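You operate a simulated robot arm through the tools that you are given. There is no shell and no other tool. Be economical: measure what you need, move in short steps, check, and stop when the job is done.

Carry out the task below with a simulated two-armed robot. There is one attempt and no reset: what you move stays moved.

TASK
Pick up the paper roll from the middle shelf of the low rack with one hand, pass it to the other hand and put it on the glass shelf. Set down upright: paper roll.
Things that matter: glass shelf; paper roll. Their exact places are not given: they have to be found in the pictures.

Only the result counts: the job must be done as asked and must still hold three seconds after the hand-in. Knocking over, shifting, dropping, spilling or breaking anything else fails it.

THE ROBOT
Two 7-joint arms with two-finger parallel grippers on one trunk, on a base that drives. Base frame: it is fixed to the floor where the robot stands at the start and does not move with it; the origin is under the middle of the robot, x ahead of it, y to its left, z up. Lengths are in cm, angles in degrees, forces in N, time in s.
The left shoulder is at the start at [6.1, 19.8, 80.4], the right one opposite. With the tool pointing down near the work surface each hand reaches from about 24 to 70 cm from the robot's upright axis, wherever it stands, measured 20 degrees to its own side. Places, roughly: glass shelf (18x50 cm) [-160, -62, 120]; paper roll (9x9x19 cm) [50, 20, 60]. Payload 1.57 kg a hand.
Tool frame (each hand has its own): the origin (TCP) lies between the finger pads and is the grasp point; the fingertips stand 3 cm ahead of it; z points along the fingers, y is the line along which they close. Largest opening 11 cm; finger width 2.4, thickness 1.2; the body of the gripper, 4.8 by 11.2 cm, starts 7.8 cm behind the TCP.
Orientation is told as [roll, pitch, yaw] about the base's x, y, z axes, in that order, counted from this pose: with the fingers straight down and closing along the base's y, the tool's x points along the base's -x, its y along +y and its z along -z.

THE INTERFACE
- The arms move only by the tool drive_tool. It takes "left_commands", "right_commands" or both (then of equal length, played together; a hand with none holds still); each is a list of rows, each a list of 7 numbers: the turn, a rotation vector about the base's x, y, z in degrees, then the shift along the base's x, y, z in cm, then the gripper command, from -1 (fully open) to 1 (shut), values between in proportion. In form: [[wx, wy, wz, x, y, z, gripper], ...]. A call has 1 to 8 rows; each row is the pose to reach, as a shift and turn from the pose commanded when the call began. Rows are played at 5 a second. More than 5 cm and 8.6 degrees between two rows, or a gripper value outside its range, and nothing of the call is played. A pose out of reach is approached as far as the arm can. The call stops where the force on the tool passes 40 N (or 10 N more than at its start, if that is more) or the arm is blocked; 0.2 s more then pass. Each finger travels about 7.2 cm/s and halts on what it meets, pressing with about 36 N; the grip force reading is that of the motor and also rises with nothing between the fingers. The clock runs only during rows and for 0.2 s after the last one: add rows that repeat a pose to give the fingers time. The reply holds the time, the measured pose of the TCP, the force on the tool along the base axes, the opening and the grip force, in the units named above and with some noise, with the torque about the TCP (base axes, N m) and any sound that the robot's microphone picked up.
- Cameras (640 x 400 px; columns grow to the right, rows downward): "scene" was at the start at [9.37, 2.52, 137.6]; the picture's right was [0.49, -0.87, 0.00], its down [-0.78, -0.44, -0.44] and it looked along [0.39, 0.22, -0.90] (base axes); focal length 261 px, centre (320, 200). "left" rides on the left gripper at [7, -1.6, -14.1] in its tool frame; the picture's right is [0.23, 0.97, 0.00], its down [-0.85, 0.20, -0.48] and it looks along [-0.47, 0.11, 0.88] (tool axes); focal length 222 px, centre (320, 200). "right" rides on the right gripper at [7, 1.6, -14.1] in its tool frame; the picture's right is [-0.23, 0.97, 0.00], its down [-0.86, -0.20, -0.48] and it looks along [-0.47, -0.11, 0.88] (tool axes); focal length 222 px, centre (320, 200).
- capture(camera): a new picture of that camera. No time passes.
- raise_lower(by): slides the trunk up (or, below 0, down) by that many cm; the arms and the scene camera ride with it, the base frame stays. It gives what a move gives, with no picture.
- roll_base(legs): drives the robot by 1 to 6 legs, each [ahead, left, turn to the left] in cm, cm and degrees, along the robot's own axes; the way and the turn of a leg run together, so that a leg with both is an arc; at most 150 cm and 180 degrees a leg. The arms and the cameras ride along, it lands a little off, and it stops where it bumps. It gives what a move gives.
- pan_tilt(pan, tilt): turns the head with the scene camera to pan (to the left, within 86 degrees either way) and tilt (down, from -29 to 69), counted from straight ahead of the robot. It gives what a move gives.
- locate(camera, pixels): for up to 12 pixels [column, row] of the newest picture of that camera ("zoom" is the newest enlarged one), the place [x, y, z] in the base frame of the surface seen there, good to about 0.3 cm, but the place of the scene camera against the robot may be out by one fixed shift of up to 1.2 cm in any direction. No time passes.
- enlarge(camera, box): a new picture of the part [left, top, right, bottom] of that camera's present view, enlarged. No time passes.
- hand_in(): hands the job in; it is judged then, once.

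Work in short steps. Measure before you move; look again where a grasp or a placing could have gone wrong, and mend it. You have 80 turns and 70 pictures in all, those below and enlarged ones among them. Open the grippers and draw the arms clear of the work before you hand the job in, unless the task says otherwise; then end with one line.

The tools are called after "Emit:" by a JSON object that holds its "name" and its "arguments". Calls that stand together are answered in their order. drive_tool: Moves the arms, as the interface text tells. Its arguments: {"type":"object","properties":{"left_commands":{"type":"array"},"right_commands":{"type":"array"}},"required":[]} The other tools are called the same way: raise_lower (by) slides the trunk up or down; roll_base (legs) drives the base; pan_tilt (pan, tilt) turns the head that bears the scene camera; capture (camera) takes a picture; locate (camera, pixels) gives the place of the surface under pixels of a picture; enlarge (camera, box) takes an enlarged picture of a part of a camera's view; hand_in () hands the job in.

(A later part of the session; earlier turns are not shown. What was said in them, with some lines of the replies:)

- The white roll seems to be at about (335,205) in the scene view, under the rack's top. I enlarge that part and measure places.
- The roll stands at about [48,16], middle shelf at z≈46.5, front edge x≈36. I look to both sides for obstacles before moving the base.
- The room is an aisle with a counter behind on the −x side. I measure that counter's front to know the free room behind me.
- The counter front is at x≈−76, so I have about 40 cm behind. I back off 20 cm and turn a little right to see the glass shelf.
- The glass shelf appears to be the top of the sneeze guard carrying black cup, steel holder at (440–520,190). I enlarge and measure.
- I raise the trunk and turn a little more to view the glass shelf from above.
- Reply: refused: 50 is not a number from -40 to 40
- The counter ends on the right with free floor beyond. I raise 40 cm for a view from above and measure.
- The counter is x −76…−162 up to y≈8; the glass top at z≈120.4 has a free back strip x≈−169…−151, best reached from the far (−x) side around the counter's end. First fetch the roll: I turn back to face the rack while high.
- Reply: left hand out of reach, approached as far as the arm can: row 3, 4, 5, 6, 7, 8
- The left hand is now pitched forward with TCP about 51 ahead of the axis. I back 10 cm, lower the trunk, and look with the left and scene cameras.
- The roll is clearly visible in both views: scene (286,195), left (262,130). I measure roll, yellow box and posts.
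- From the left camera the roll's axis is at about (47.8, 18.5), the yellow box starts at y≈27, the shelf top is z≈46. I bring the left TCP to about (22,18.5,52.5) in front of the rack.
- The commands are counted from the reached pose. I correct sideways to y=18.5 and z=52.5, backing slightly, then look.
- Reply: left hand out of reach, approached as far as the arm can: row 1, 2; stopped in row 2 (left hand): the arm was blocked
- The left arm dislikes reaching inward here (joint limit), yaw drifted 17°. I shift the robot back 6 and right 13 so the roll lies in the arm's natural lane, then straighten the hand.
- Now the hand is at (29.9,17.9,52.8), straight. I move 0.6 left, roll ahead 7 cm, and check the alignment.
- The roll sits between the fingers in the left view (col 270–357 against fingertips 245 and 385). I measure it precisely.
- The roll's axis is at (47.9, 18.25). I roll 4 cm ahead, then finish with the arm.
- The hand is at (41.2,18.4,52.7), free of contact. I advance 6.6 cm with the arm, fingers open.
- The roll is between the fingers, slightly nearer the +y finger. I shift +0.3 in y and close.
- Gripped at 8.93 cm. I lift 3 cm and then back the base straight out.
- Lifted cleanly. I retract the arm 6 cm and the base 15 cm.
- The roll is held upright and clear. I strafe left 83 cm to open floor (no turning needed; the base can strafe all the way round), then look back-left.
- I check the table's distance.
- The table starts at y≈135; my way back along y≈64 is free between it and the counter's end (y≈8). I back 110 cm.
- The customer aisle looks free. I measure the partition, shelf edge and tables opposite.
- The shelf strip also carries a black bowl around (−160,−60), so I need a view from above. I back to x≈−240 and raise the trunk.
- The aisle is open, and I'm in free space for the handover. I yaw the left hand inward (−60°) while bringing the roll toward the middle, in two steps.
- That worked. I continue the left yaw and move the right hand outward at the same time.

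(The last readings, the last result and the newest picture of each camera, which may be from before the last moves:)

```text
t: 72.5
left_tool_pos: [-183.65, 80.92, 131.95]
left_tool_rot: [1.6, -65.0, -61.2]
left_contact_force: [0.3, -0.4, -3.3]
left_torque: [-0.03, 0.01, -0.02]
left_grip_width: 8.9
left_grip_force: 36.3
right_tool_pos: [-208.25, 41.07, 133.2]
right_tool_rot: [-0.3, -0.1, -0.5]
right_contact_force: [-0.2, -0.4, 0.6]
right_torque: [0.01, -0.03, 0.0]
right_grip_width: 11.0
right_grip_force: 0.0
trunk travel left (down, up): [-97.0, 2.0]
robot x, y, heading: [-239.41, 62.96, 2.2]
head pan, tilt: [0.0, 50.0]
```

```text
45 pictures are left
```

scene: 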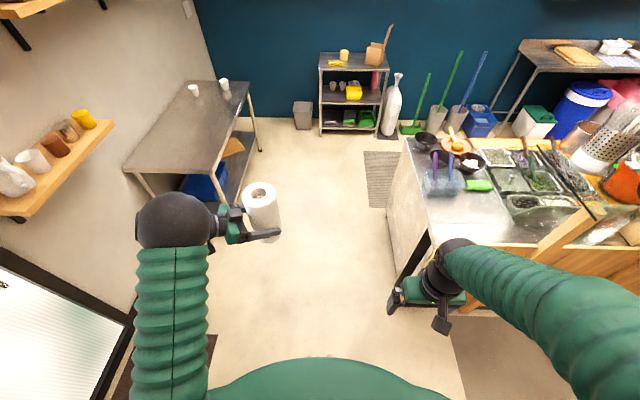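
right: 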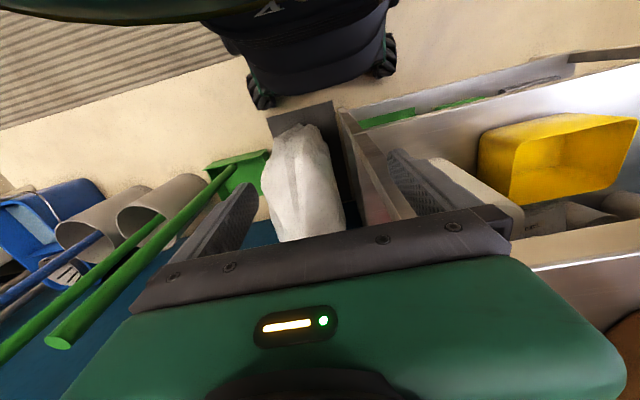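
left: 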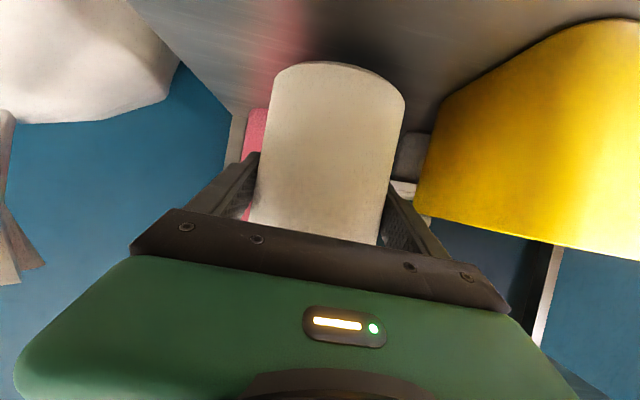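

The left hand now presents the roll. I pitch the right hand forward 64° while moving it ahead.

Emit:
{"name": "drive_tool", "arguments": {"right_commands": [[0, -8, 0, 2.5, -0.5, 0, -1], [0, -16, 0, 5, -1, 0, -1], [0, -24, 0, 8, -1.5, 0, -1], [0, -32, 0, 11, -2, 0, -1], [0, -40, 0, 14, -2.5, 1, -1], [0, -48, 0, 17, -3, 2, -1], [0, -56, 0, 20, -3, 3, -1], [0, -64, 0, 23, -3, 4, -1]]}}

Emit:
{"name": "drive_tool", "arguments": {"right_commands": [[0, 0, 8, 0, 0, 0, -1], [0, 0, 16, 0, 0, 0, -1], [0, 0, 24, 0, 0, 0.5, -1], [0, 0, 32, 0, 0, 1, -1], [0, 0, 40, 0, 0, 2, -1], [0, 0, 48, 0, 0, 3, -1], [0, 0, 54, 0, 0, 4, -1], [0, 0, 60, 0, 0, 4, -1]]}}

Emit:
{"name": "capture", "arguments": {"camera": "scene"}}

```text
t: 74.3
left_tool_pos: [-183.44, 81.08, 131.9]
left_tool_rot: [1.3, -64.9, -61.0]
left_contact_force: [0.6, 0.0, -1.5]
left_torque: [-0.01, 0.03, -0.01]
left_grip_width: 8.89
left_grip_force: 36.0
right_tool_pos: [-185.04, 37.75, 137.15]
right_tool_rot: [0.5, -64.2, -1.0]
right_contact_force: [0.0, 0.2, 0.1]
right_torque: [0.0, -0.01, 0.0]
right_grip_width: 10.99
right_grip_force: 0.1
right hand out of reach, approached as far as the arm can: row 3, 4, 5
trunk travel left (down, up): [-97.0, 2.0]
robot x, y, heading: [-239.83, 62.8, 2.3]
head pan, tilt: [0.0, 50.0]
```

```text
t: 76.2
left_tool_pos: [-183.48, 80.79, 132.01]
left_tool_rot: [1.5, -64.9, -61.4]
left_contact_force: [-0.2, -0.3, -2.1]
left_torque: [0.0, 0.02, 0.0]
left_grip_width: 8.9
left_grip_force: 35.8
right_tool_pos: [-185.21, 37.71, 141.04]
right_tool_rot: [0.9, -64.2, 58.7]
right_contact_force: [0.4, 0.0, 0.6]
right_torque: [-0.02, -0.02, 0.01]
right_grip_width: 11.02
right_grip_force: 0.1
trunk travel left (down, up): [-97.0, 2.0]
robot x, y, heading: [-239.44, 62.59, 2.2]
head pan, tilt: [0.0, 50.0]
```

```text
44 pictures are left
```

scene: 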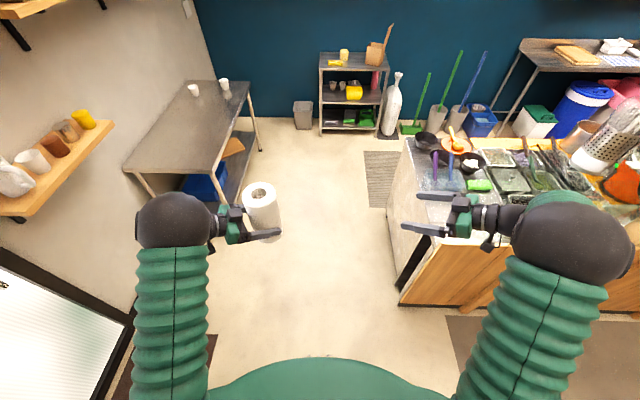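

Both hands face inward. I bring the roll 14 cm toward the middle and the right hand to a standoff 15 cm short of it, 10 cm higher than the left grip.

Emit:
{"name": "drive_tool", "arguments": {"left_commands": [[0, 0, 0, 0, -3.5, 0, 1], [0, 0, 0, 0, -7, 0, 1], [0, 0, 0, 0, -10.5, 0, 1], [0, 0, 0, 0, -14, 0, 1], [0, 0, 0, 0, -14, 0, 1]], "right_commands": [[0, 0, 0, -1.5, 3.7, 0.3, -1], [0, 0, 0, -3, 7.4, 0.6, -1], [0, 0, 0, -4.5, 11, 0.9, -1], [0, 0, 0, -6.1, 14.4, 1, -1], [0, 0, 0, -6.1, 14.4, 1, -1]]}}

Emit:
{"name": "capture", "arguments": {"camera": "scene"}}

Emit:
{"name": "capture", "arguments": {"camera": "right"}}

```text
t: 77.3
left_tool_pos: [-183.47, 66.93, 132.2]
left_tool_rot: [1.7, -64.9, -61.2]
left_contact_force: [0.0, -0.7, -2.3]
left_torque: [-0.04, 0.05, -0.01]
left_grip_width: 8.9
left_grip_force: 35.9
right_tool_pos: [-191.43, 52.2, 141.81]
right_tool_rot: [0.9, -64.2, 58.7]
right_contact_force: [-0.3, -1.2, -0.1]
right_torque: [0.04, 0.02, 0.01]
right_grip_width: 11.0
right_grip_force: 0.0
trunk travel left (down, up): [-97.0, 2.0]
robot x, y, heading: [-239.65, 62.61, 1.9]
head pan, tilt: [0.0, 50.0]
```

```text
43 pictures are left
```

scene: 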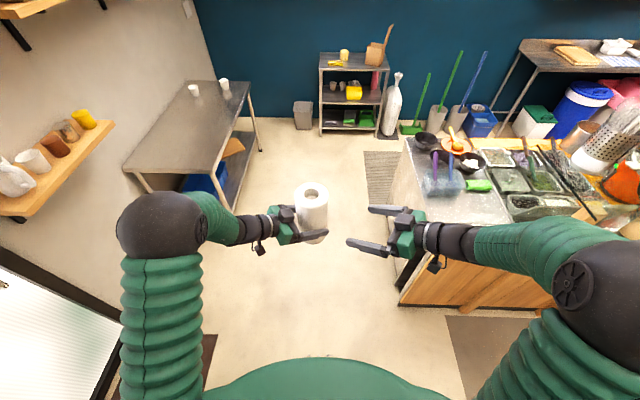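

```text
42 pictures are left
```

right: 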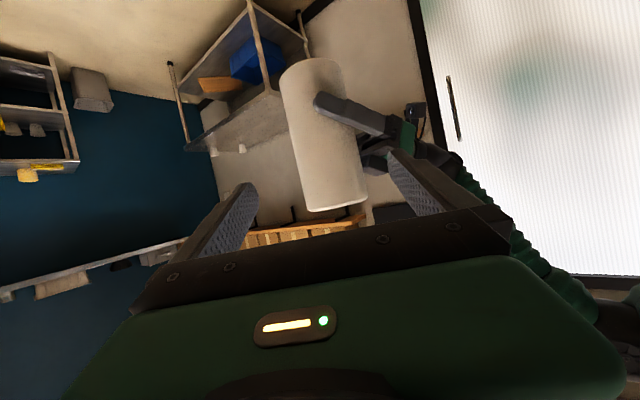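

The right view shows the roll between its fingers (col 300–365), upside down. I measure it.

Emit:
{"name": "locate", "arguments": {"camera": "right", "pixels": [[312, 170], [332, 170], [352, 170], [337, 200], [330, 150], [295, 80], [315, 80], [335, 75], [310, 65], [345, 190]]}}

Emit:
{"name": "locate", "arguments": {"camera": "scene", "pixels": [[312, 196], [312, 186], [298, 194], [325, 194], [312, 205]]}}

```text
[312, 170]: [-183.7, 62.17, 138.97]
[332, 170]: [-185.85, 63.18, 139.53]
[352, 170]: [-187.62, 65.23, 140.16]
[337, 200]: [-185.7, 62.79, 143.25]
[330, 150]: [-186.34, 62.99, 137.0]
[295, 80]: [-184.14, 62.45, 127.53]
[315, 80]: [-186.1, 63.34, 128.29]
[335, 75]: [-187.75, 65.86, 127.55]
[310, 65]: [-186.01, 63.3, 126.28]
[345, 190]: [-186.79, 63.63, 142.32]
```

```text
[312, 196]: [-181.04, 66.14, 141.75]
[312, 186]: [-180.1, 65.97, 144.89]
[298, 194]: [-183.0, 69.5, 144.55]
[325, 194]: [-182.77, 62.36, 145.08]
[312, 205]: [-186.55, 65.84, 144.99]
```

Roll axis is at (−183.5, 66.7), top z≈144.8. I advance the right hand along its axis onto it.

Emit:
{"name": "drive_tool", "arguments": {"right_commands": [[0, 0, 0, 2, 3.6, 0, -1], [0, 0, 0, 4, 7.2, 0, -1], [0, 0, 0, 6, 10.8, 0, -1], [0, 0, 0, 7.4, 13.4, 0, -1], [0, 0, 0, 7.4, 13.4, 0, -1]]}}

Emit:
{"name": "capture", "arguments": {"camera": "right"}}

Emit:
{"name": "enlarge", "arguments": {"camera": "scene", "box": [220, 130, 420, 280]}}

```text
t: 78.5
left_tool_pos: [-183.42, 67.0, 132.32]
left_tool_rot: [1.6, -64.9, -61.2]
left_contact_force: [0.0, -0.4, -1.3]
left_torque: [0.0, 0.0, 0.04]
left_grip_width: 8.92
left_grip_force: 35.5
right_tool_pos: [-183.98, 66.02, 141.78]
right_tool_rot: [0.8, -64.0, 58.8]
right_contact_force: [-1.0, -0.3, -0.4]
right_torque: [0.02, 0.01, 0.02]
right_grip_width: 11.02
right_grip_force: 0.1
trunk travel left (down, up): [-97.0, 2.0]
robot x, y, heading: [-239.7, 62.69, 1.9]
head pan, tilt: [0.0, 50.0]
```

```text
41 pictures are left
```

right: 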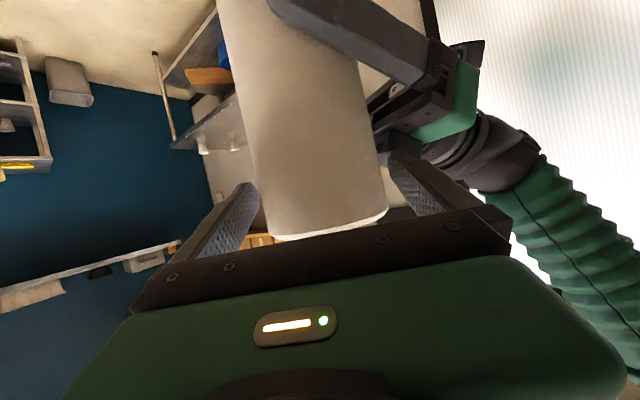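

```text
2.67 times, centred on (320, 205) of scene
```

zoom: 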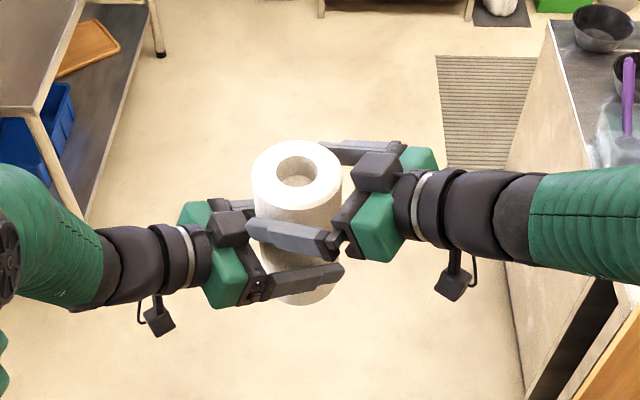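

The roll is between the right fingers with the left hand well below. I close the right gripper.

Emit:
{"name": "drive_tool", "arguments": {"right_commands": [[0, 0, 0, 0.2, 0.4, 0, -0.5], [0, 0, 0, 0.2, 0.4, 0, 0.3], [0, 0, 0, 0.2, 0.4, 0, 1], [0, 0, 0, 0.2, 0.4, 0, 1], [0, 0, 0, 0.2, 0.4, 0, 1]]}}

```text
t: 79.8
left_tool_pos: [-183.46, 67.1, 132.35]
left_tool_rot: [1.5, -64.9, -61.0]
left_contact_force: [13.2, 3.1, -2.5]
left_torque: [0.0, 1.63, 0.61]
left_grip_width: 8.88
left_grip_force: 36.0
right_tool_pos: [-183.77, 66.14, 141.89]
right_tool_rot: [0.9, -64.1, 58.7]
right_contact_force: [-13.3, -3.6, 0.2]
right_torque: [-0.37, -0.33, -0.46]
right_grip_width: 8.89
right_grip_force: 35.5
trunk travel left (down, up): [-97.0, 2.0]
robot x, y, heading: [-239.75, 62.6, 2.2]
head pan, tilt: [0.0, 50.0]
```

Both hold; there's a 13 N side load, so I ease the right hand slightly in −x to relax it.

Emit:
{"name": "drive_tool", "arguments": {"right_commands": [[0, 0, 0, -0.2, -0.05, 0, 1], [0, 0, 0, -0.2, -0.05, 0, 1]]}}

```text
t: 80.3
left_tool_pos: [-183.48, 66.82, 132.33]
left_tool_rot: [1.7, -65.0, -61.4]
left_contact_force: [-1.2, 1.9, 3.3]
left_torque: [0.03, 0.4, 0.73]
left_grip_width: 8.9
left_grip_force: 36.2
right_tool_pos: [-184.04, 65.98, 141.88]
right_tool_rot: [0.9, -64.1, 58.5]
right_contact_force: [1.1, -0.8, -2.9]
right_torque: [-0.18, -0.47, -0.75]
right_grip_width: 8.93
right_grip_force: 36.0
trunk travel left (down, up): [-97.0, 2.0]
robot x, y, heading: [-239.74, 62.48, 2.2]
head pan, tilt: [0.0, 50.0]
```

The load is relaxed. I open the left hand and draw it back along its own axis (direction −0.48,+0.87, slightly up).

Emit:
{"name": "drive_tool", "arguments": {"left_commands": [[0, 0, 0, 0, 0, 0, 0], [0, 0, 0, 0, 0, 0, -1], [0, 0, 0, 0, 0, 0, -1], [0, 0, 0, -1.5, 2.7, 0, -1], [0, 0, 0, -3, 5.4, 0, -1], [0, 0, 0, -4.8, 8.7, 0, -1], [0, 0, 0, -6.5, 12.2, 0, -1], [0, 0, 0, -7.5, 16, 0, -1]]}}

Emit:
{"name": "capture", "arguments": {"camera": "scene"}}

Emit:
{"name": "capture", "arguments": {"camera": "right"}}

```text
t: 82.2
left_tool_pos: [-191.2, 83.51, 132.45]
left_tool_rot: [1.5, -65.1, -61.1]
left_contact_force: [0.1, 0.0, -0.3]
left_torque: [-0.02, 0.0, 0.0]
left_grip_width: 11.0
left_grip_force: 0.0
right_tool_pos: [-184.16, 66.41, 141.94]
right_tool_rot: [0.7, -64.0, 58.9]
right_contact_force: [0.1, -0.1, 0.8]
right_torque: [-0.01, 0.0, -0.01]
right_grip_width: 8.87
right_grip_force: 36.0
trunk travel left (down, up): [-97.0, 2.0]
robot x, y, heading: [-239.47, 62.27, 2.1]
head pan, tilt: [0.0, 50.0]
```

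```text
39 pictures are left
```

scene: 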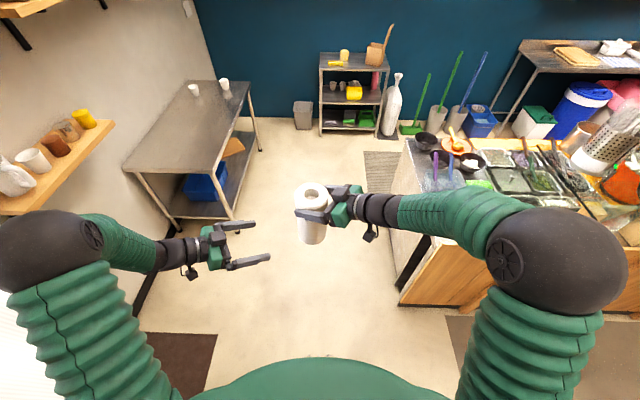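

```text
38 pictures are left
```

right: 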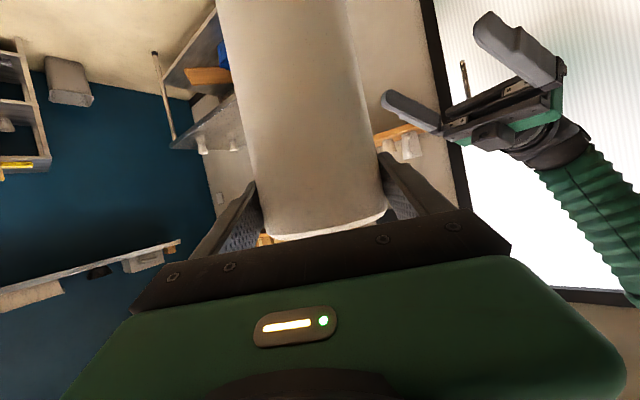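

The transfer succeeded. I yaw the right hand back to straight ahead while moving it to its own lane.

Emit:
{"name": "drive_tool", "arguments": {"right_commands": [[0, 0, -8, 0, -3.5, 0, 1], [0, 0, -16, 0, -7, 0, 1], [0, 0, -24, 0, -10.5, 0, 1], [0, 0, -32, 0, -14, 0, 1], [0, 0, -40, 0, -17.5, 0, 1], [0, 0, -48, 0, -21, 0, 1], [0, 0, -56, 0, -25, 0, 1], [0, 0, -58, 0, -27, 0, 1]]}}

Emit:
{"name": "roll_base", "arguments": {"legs": [[0, 0, -2], [0, -60, 0]]}}

Emit:
{"name": "pan_tilt", "arguments": {"pan": -45, "tilt": 40}}

Emit:
{"name": "capture", "arguments": {"camera": "scene"}}

```text
t: 84.0
left_tool_pos: [-191.04, 83.17, 132.33]
left_tool_rot: [1.5, -65.0, -61.1]
left_contact_force: [-0.4, 0.2, -0.6]
left_torque: [0.01, -0.01, -0.01]
left_grip_width: 11.05
left_grip_force: 0.1
right_tool_pos: [-183.98, 39.0, 141.73]
right_tool_rot: [0.8, -64.0, 0.7]
right_contact_force: [-0.4, 0.0, 0.0]
right_torque: [0.01, 0.01, 0.04]
right_grip_width: 8.87
right_grip_force: 36.2
trunk travel left (down, up): [-97.0, 2.0]
robot x, y, heading: [-239.88, 62.9, 1.9]
head pan, tilt: [0.0, 50.0]
```

```text
t: 87.7
left_tool_pos: [-190.47, 22.27, 132.23]
left_tool_rot: [1.1, -65.3, -63.6]
left_contact_force: [0.5, 0.4, 0.0]
left_torque: [0.01, -0.01, -0.04]
left_grip_width: 10.98
left_grip_force: 0.1
right_tool_pos: [-185.57, -22.07, 142.04]
right_tool_rot: [-0.1, -64.1, -1.1]
right_contact_force: [0.4, 0.3, 0.1]
right_torque: [-0.04, 0.03, -0.06]
right_grip_width: 8.84
right_grip_force: 36.5
trunk travel left (down, up): [-97.0, 2.0]
robot x, y, heading: [-240.34, 2.93, -1.0]
head pan, tilt: [0.0, 50.0]
```

```text
t: 88.8
left_tool_pos: [-190.56, 21.54, 132.43]
left_tool_rot: [1.7, -65.1, -64.1]
left_contact_force: [-0.6, 0.2, 0.8]
left_torque: [0.0, 0.0, 0.01]
left_grip_width: 11.01
left_grip_force: 0.1
right_tool_pos: [-185.79, -22.86, 141.86]
right_tool_rot: [0.6, -64.3, -1.9]
right_contact_force: [0.8, 0.2, 0.5]
right_torque: [0.0, 0.03, -0.01]
right_grip_width: 8.81
right_grip_force: 35.9
trunk travel left (down, up): [-97.0, 2.0]
robot x, y, heading: [-240.21, 3.44, -0.6]
head pan, tilt: [-45.0, 40.0]
```

```text
37 pictures are left
```

scene: 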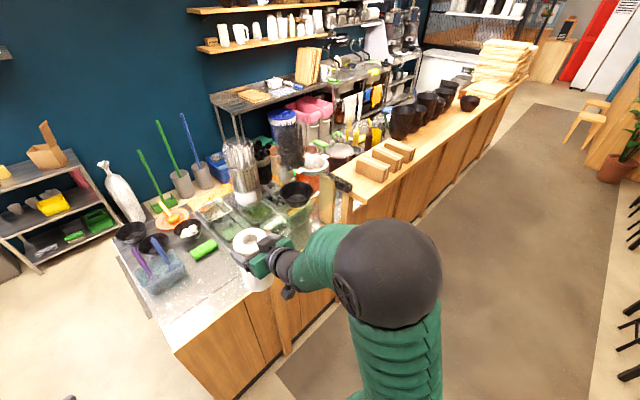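

I enlarge the shelf area with the bowl and locate it.

Emit:
{"name": "enlarge", "arguments": {"camera": "scene", "box": [210, 120, 370, 260]}}

Emit:
{"name": "locate", "arguments": {"camera": "scene", "pixels": [[296, 182], [282, 195], [296, 207], [314, 192], [297, 195], [342, 182], [320, 200], [245, 190], [290, 150], [330, 190]]}}

```text
2.86 times, centred on (290, 190) of scene
```

zoom: 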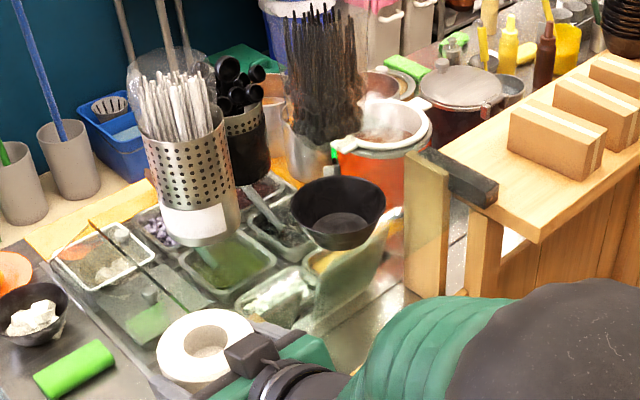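

```text
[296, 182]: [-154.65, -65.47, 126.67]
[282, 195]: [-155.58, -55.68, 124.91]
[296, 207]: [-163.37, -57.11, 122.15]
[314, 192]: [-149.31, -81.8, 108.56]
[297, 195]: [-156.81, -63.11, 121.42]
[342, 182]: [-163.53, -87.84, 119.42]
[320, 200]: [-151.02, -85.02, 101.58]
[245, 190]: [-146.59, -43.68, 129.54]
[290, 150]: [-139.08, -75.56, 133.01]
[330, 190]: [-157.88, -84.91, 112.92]
```

Emit:
{"name": "locate", "arguments": {"camera": "zoom", "pixels": [[294, 205], [383, 200], [340, 181], [335, 245], [345, 230], [305, 232], [372, 235], [230, 225], [200, 240], [165, 195], [430, 155], [290, 340]]}}

```text
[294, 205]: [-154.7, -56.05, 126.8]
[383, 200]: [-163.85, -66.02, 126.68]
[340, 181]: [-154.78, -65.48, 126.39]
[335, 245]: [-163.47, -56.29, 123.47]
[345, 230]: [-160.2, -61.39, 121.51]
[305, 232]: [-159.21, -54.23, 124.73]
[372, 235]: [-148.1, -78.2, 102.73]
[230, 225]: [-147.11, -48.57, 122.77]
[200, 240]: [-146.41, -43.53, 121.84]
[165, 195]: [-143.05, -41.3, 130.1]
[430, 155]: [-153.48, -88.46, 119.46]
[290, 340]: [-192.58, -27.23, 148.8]
```

Bowl: center ≈(−159.5,−61), rim radius 6.5, top z 127; steel holder ≈(−142,−45.5). A free spot is (−161,−45). I strafe right 22 and check.

Emit:
{"name": "roll_base", "arguments": {"legs": [[0, -22, 0.6]]}}

Emit:
{"name": "capture", "arguments": {"camera": "right"}}

```text
t: 90.5
left_tool_pos: [-190.88, 0.81, 132.24]
left_tool_rot: [1.2, -65.4, -63.2]
left_contact_force: [0.2, -0.5, -0.2]
left_torque: [-0.04, 0.0, -0.02]
left_grip_width: 11.02
left_grip_force: 0.1
right_tool_pos: [-185.67, -43.45, 142.2]
right_tool_rot: [-0.1, -64.2, -0.7]
right_contact_force: [0.3, 0.7, -2.6]
right_torque: [0.0, 0.01, -0.08]
right_grip_width: 8.85
right_grip_force: 35.4
trunk travel left (down, up): [-97.0, 2.0]
robot x, y, heading: [-240.02, -18.71, -0.3]
head pan, tilt: [-45.0, 40.0]
```

```text
35 pictures are left
```

right: 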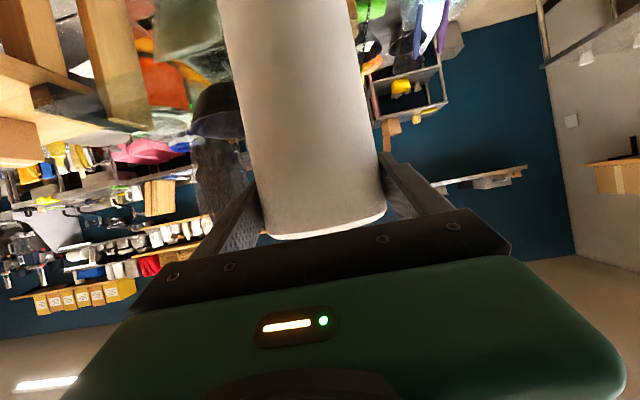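

At y=−43.5, everything clear. I roll 12 cm ahead (the roll's leading edge stays just before the glass edge at x≈−171).

Emit:
{"name": "roll_base", "arguments": {"legs": [[9, 0, 0]]}}

Emit:
{"name": "capture", "arguments": {"camera": "scene"}}

```text
t: 91.6
left_tool_pos: [-183.72, -0.75, 133.17]
left_tool_rot: [3.5, -65.2, -65.4]
left_contact_force: [-1.8, -0.5, -0.7]
left_torque: [0.01, -0.02, 0.03]
left_grip_width: 10.98
left_grip_force: 0.1
right_tool_pos: [-178.83, -45.1, 142.72]
right_tool_rot: [1.2, -65.1, -1.9]
right_contact_force: [0.0, -0.8, -1.9]
right_torque: [-0.01, 0.07, 0.02]
right_grip_width: 8.84
right_grip_force: 35.7
trunk travel left (down, up): [-97.0, 2.0]
robot x, y, heading: [-231.55, -18.87, -0.4]
head pan, tilt: [-45.0, 40.0]
```

```text
34 pictures are left
```

scene: 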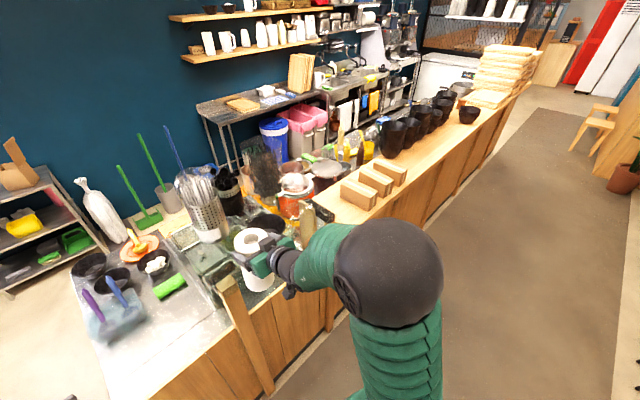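

The readings look like a bit of sway after the stop. I advance the arm 6 cm slowly and re-read.

Emit:
{"name": "drive_tool", "arguments": {"right_commands": [[0, 0, 0, 0, 0, 0, 1], [0, 0, 0, 2, 0, 0, 1], [0, 0, 0, 4, 0, 0, 1], [0, 0, 0, 6, 0, 0, 1], [0, 0, 0, 6, 0, 0, 1]]}}

```text
t: 92.8
left_tool_pos: [-181.69, -1.47, 132.45]
left_tool_rot: [1.9, -64.6, -64.0]
left_contact_force: [-0.2, 0.5, 0.3]
left_torque: [0.03, 0.0, 0.0]
left_grip_width: 11.01
left_grip_force: 0.1
right_tool_pos: [-170.72, -45.91, 141.43]
right_tool_rot: [1.7, -64.1, -2.4]
right_contact_force: [0.5, 1.3, -2.3]
right_torque: [0.03, 0.01, 0.03]
right_grip_width: 8.81
right_grip_force: 36.2
trunk travel left (down, up): [-97.0, 2.0]
robot x, y, heading: [-231.12, -18.84, -0.5]
head pan, tilt: [-45.0, 40.0]
```

Settled at (−170.7,−45.9,141.4). I advance to x≈−161 and y≈−45.

Emit:
{"name": "drive_tool", "arguments": {"right_commands": [[0, 0, 0, 2, 0.2, 0, 1], [0, 0, 0, 4, 0.5, 0, 1], [0, 0, 0, 6, 0.8, 0, 1], [0, 0, 0, 8, 1, 0, 1], [0, 0, 0, 9.6, 1, 0, 1], [0, 0, 0, 9.6, 1, 0, 1]]}}

Emit:
{"name": "capture", "arguments": {"camera": "right"}}

Emit:
{"name": "enlarge", "arguments": {"camera": "scene", "box": [150, 150, 350, 310]}}

```text
t: 94.2
left_tool_pos: [-182.02, -0.7, 132.57]
left_tool_rot: [1.7, -64.9, -63.9]
left_contact_force: [-0.4, -0.6, 0.7]
left_torque: [0.0, -0.02, -0.01]
left_grip_width: 11.02
left_grip_force: 0.1
right_tool_pos: [-161.47, -43.94, 142.03]
right_tool_rot: [1.1, -64.2, -2.1]
right_contact_force: [-0.3, 0.8, -2.5]
right_torque: [0.02, 0.01, -0.03]
right_grip_width: 8.85
right_grip_force: 36.1
trunk travel left (down, up): [-97.0, 2.0]
robot x, y, heading: [-231.18, -18.81, -0.7]
head pan, tilt: [-45.0, 40.0]
```

```text
33 pictures are left
```

right: 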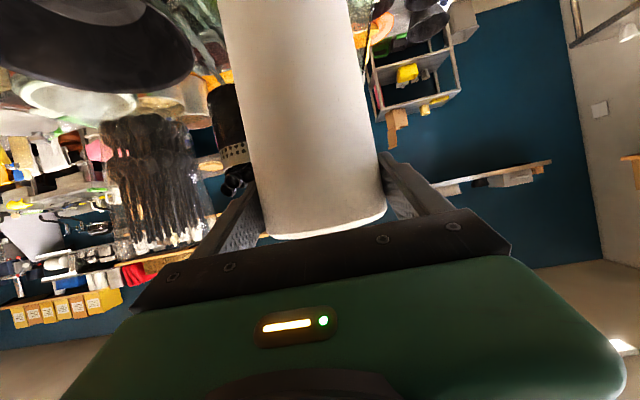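

```text
2.50 times, centred on (250, 230) of scene
```

zoom: 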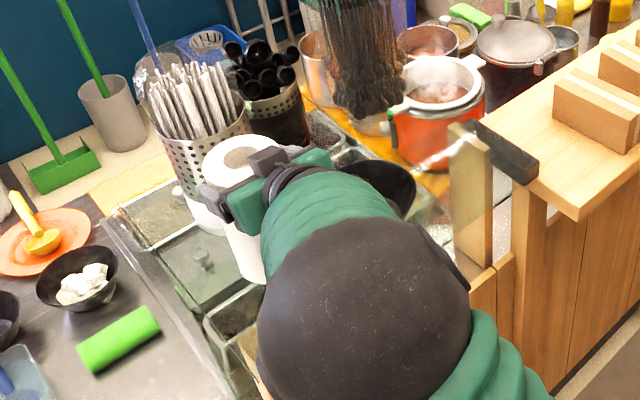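

The roll hangs over the free spot (−161.5,−44) with ~5 cm to go. I lower 4.2 cm first.

Emit:
{"name": "drive_tool", "arguments": {"right_commands": [[0, 0, 0, 0, -0.2, -1, 1], [0, 0, 0, 0, -0.4, -2, 1], [0, 0, 0, 0, -0.5, -3, 1], [0, 0, 0, 0, -0.5, -4.2, 1], [0, 0, 0, 0, -0.5, -4.2, 1], [0, 0, 0, 0, -0.5, -4.2, 1]]}}

Emit:
{"name": "capture", "arguments": {"camera": "right"}}

```text
t: 95.6
left_tool_pos: [-182.19, -0.76, 132.65]
left_tool_rot: [1.9, -64.8, -64.2]
left_contact_force: [0.4, -0.3, 0.2]
left_torque: [0.01, 0.04, 0.01]
left_grip_width: 11.03
left_grip_force: 0.0
right_tool_pos: [-161.54, -44.88, 137.81]
right_tool_rot: [1.2, -64.3, -2.2]
right_contact_force: [-0.5, -0.1, -2.5]
right_torque: [-0.03, 0.01, 0.0]
right_grip_width: 8.82
right_grip_force: 35.6
trunk travel left (down, up): [-97.0, 2.0]
robot x, y, heading: [-231.35, -18.83, -0.6]
head pan, tilt: [-45.0, 40.0]
```

```text
31 pictures are left
```

right: 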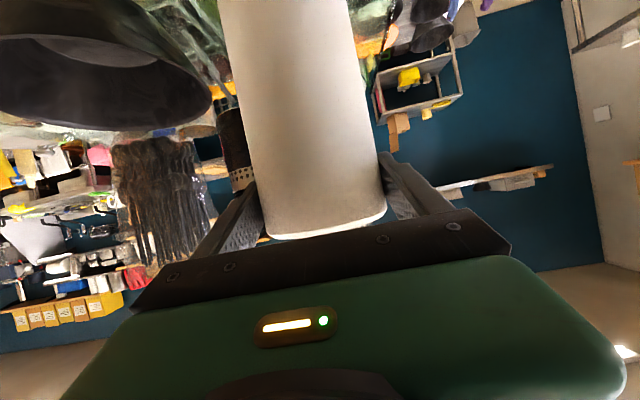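

No contact yet (force −2.5 N, just the weight). I lower in small steps watching the force.

Emit:
{"name": "drive_tool", "arguments": {"right_commands": [[0, 0, 0, 0, 0, -0.3, 1], [0, 0, 0, 0, 0, -0.6, 1], [0, 0, 0, 0, 0, -0.9, 1], [0, 0, 0, 0, 0, -0.9, 1]]}}

```text
t: 96.6
left_tool_pos: [-182.13, -0.88, 132.57]
left_tool_rot: [2.0, -64.9, -64.1]
left_contact_force: [0.1, 0.0, -0.6]
left_torque: [-0.01, 0.01, 0.03]
left_grip_width: 11.01
left_grip_force: 0.0
right_tool_pos: [-161.5, -44.73, 136.86]
right_tool_rot: [1.4, -64.4, -2.1]
right_contact_force: [0.0, -0.1, -2.5]
right_torque: [-0.02, 0.04, 0.03]
right_grip_width: 8.83
right_grip_force: 35.7
trunk travel left (down, up): [-97.0, 2.0]
robot x, y, heading: [-231.08, -18.95, -0.7]
head pan, tilt: [-45.0, 40.0]
```

Still free at 136.9. I continue down in 0.25 cm steps.

Emit:
{"name": "drive_tool", "arguments": {"right_commands": [[0, 0, 0, 0, 0, -0.25, 1], [0, 0, 0, 0, 0, -0.5, 1], [0, 0, 0, 0, 0, -0.5, 1]]}}

```text
t: 97.4
left_tool_pos: [-182.31, -0.83, 132.62]
left_tool_rot: [2.2, -64.9, -64.2]
left_contact_force: [-0.4, 0.6, -0.4]
left_torque: [-0.02, 0.0, 0.04]
left_grip_width: 11.0
left_grip_force: 0.0
right_tool_pos: [-161.53, -44.72, 136.6]
right_tool_rot: [1.3, -64.7, -2.1]
right_contact_force: [3.3, -3.3, 14.6]
right_torque: [-0.91, -0.06, 0.15]
right_grip_width: 8.82
right_grip_force: 36.1
trunk travel left (down, up): [-97.0, 2.0]
robot x, y, heading: [-231.49, -18.9, -0.4]
head pan, tilt: [-45.0, 40.0]
```

Contact: +14.6 N at z 136.6, as expected. I ease up 0.15 cm, then open the fingers.

Emit:
{"name": "drive_tool", "arguments": {"right_commands": [[0, 0, 0, 0, 0, 0.17, 1], [0, 0, 0, 0, 0, 0.17, 1]]}}

Emit:
{"name": "drive_tool", "arguments": {"right_commands": [[0, 0, 0, 0, 0, 0, -0.2], [0, 0, 0, 0, 0, 0, -0.6], [0, 0, 0, 0, 0, 0, -1], [0, 0, 0, 0, 0, 0, -1], [0, 0, 0, 0, 0, 0, -1]]}}

Emit:
{"name": "capture", "arguments": {"camera": "right"}}

```text
t: 98.0
left_tool_pos: [-182.24, -0.9, 132.61]
left_tool_rot: [2.1, -64.9, -64.0]
left_contact_force: [0.7, -0.4, -0.8]
left_torque: [0.0, -0.03, 0.0]
left_grip_width: 11.0
left_grip_force: 0.1
right_tool_pos: [-161.57, -44.78, 136.74]
right_tool_rot: [1.3, -64.5, -2.1]
right_contact_force: [5.7, -3.1, 14.1]
right_torque: [-0.83, -0.37, 0.22]
right_grip_width: 8.84
right_grip_force: 36.3
trunk travel left (down, up): [-97.0, 2.0]
robot x, y, heading: [-231.03, -18.68, -0.4]
head pan, tilt: [-45.0, 40.0]
```

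```text
t: 99.2
left_tool_pos: [-182.17, -0.84, 132.64]
left_tool_rot: [2.1, -64.9, -63.9]
left_contact_force: [-0.3, -0.2, 1.3]
left_torque: [-0.01, -0.02, 0.0]
left_grip_width: 11.03
left_grip_force: 0.1
right_tool_pos: [-161.55, -44.66, 136.4]
right_tool_rot: [1.2, -64.3, -2.1]
right_contact_force: [0.0, 0.9, -0.3]
right_torque: [-0.01, 0.01, -0.02]
right_grip_width: 11.0
right_grip_force: 0.1
trunk travel left (down, up): [-97.0, 2.0]
robot x, y, heading: [-230.89, -19.46, -0.6]
head pan, tilt: [-45.0, 40.0]
```

```text
30 pictures are left
```

right: 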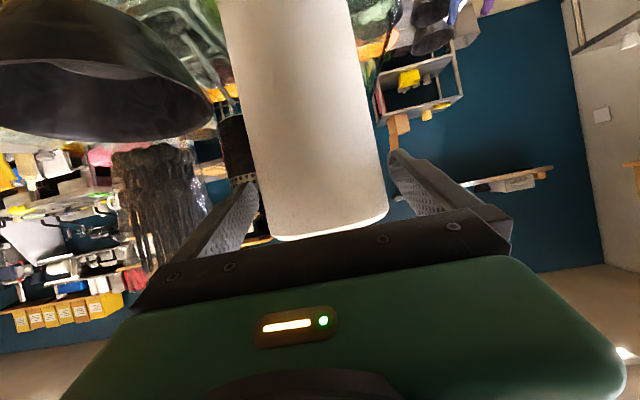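

The fingers are open and the roll stands. I withdraw the right hand straight back.

Emit:
{"name": "drive_tool", "arguments": {"right_commands": [[0, 0, 0, -2, 0, 0, -1], [0, 0, 0, -4, 0.1, 0, -1], [0, 0, 0, -6.5, 0.1, 0, -1], [0, 0, 0, -9, 0.2, 0, -1], [0, 0, 0, -11.5, 0.2, 0, -1], [0, 0, 0, -13, 0.2, 0, -1]]}}

Emit:
{"name": "roll_base", "arguments": {"legs": [[-18, 0, 0]]}}

Emit:
{"name": "pan_tilt", "arguments": {"pan": -20, "tilt": 30}}

Emit:
{"name": "capture", "arguments": {"camera": "scene"}}

Emit:
{"name": "capture", "arguments": {"camera": "right"}}

```text
t: 100.8
left_tool_pos: [-182.47, -0.73, 132.74]
left_tool_rot: [2.1, -64.9, -64.1]
left_contact_force: [0.0, 0.2, 0.7]
left_torque: [-0.01, 0.0, -0.01]
left_grip_width: 11.0
left_grip_force: 0.2
right_tool_pos: [-174.96, -47.72, 137.2]
right_tool_rot: [3.4, -65.1, -8.0]
right_contact_force: [0.3, -0.6, -0.7]
right_torque: [-0.01, 0.01, 0.04]
right_grip_width: 10.99
right_grip_force: 0.0
trunk travel left (down, up): [-97.0, 2.0]
robot x, y, heading: [-231.1, -18.86, -0.5]
head pan, tilt: [-45.0, 40.0]
stopped in row 6 (right hand): the arm was blocked; the commanded pose is now the measured one
```

```text
t: 102.3
left_tool_pos: [-200.23, -0.54, 132.49]
left_tool_rot: [1.7, -64.8, -63.7]
left_contact_force: [0.6, 0.5, 0.8]
left_torque: [-0.01, 0.0, -0.02]
left_grip_width: 10.99
left_grip_force: 0.1
right_tool_pos: [-192.73, -47.43, 137.07]
right_tool_rot: [3.3, -65.0, -7.6]
right_contact_force: [0.7, -0.4, -0.4]
right_torque: [-0.02, 0.05, 0.04]
right_grip_width: 11.0
right_grip_force: 0.2
trunk travel left (down, up): [-97.0, 2.0]
robot x, y, heading: [-249.45, -19.13, -0.2]
head pan, tilt: [-45.0, 40.0]
```

```text
t: 103.2
left_tool_pos: [-200.83, -0.64, 132.77]
left_tool_rot: [2.3, -64.9, -64.1]
left_contact_force: [0.3, 0.0, -0.1]
left_torque: [0.01, 0.03, 0.0]
left_grip_width: 11.0
left_grip_force: 0.1
right_tool_pos: [-193.42, -47.66, 137.45]
right_tool_rot: [3.9, -65.3, -8.5]
right_contact_force: [0.7, 0.1, 0.2]
right_torque: [0.0, -0.05, 0.01]
right_grip_width: 11.01
right_grip_force: 0.0
trunk travel left (down, up): [-97.0, 2.0]
robot x, y, heading: [-249.29, -18.66, -0.4]
head pan, tilt: [-20.0, 30.0]
```

```text
29 pictures are left
```

scene: 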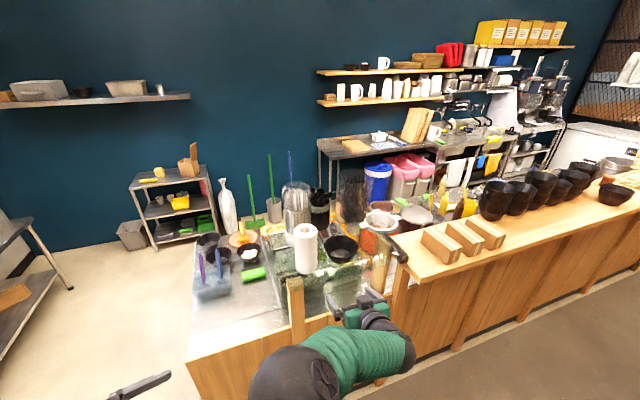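

```text
28 pictures are left
```

right: 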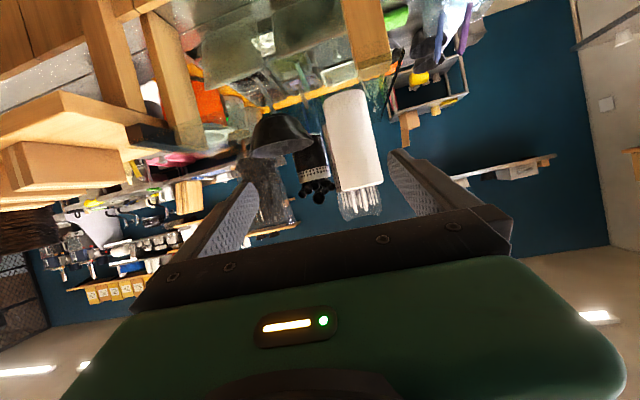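

The hand is clear (only the arm's own limit on the last row). I check that the roll stands upright and nothing else shifted.

Emit:
{"name": "enlarge", "arguments": {"camera": "scene", "box": [230, 160, 430, 300]}}

Emit:
{"name": "locate", "arguments": {"camera": "zoom", "pixels": [[240, 215], [245, 270], [245, 335], [210, 280], [275, 270], [300, 275], [380, 265], [350, 250]]}}

```text
2.86 times, centred on (330, 230) of scene
```

zoom: 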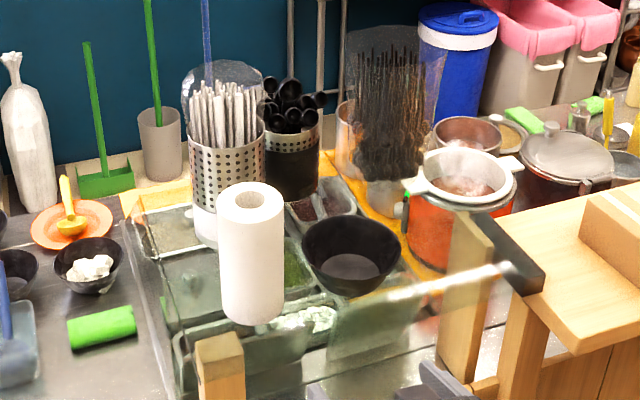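

```text
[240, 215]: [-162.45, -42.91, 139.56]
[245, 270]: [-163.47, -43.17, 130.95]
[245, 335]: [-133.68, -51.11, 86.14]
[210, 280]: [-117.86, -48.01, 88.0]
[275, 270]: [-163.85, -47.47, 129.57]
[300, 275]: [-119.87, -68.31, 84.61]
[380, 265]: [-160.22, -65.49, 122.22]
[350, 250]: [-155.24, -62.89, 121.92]
```

The roll stands upright on the glass, centre about (−160,−45). Bowl and holders are unmoved, both grippers are open and clear, so I hand in.

Emit:
{"name": "hand_in", "arguments": {}}

```text
The job is handed in.
```

The paper roll was taken from the rack with the left hand, passed to the right, and now stands upright on the glass shelf; nothing else was seen to move, and the job is handed in.
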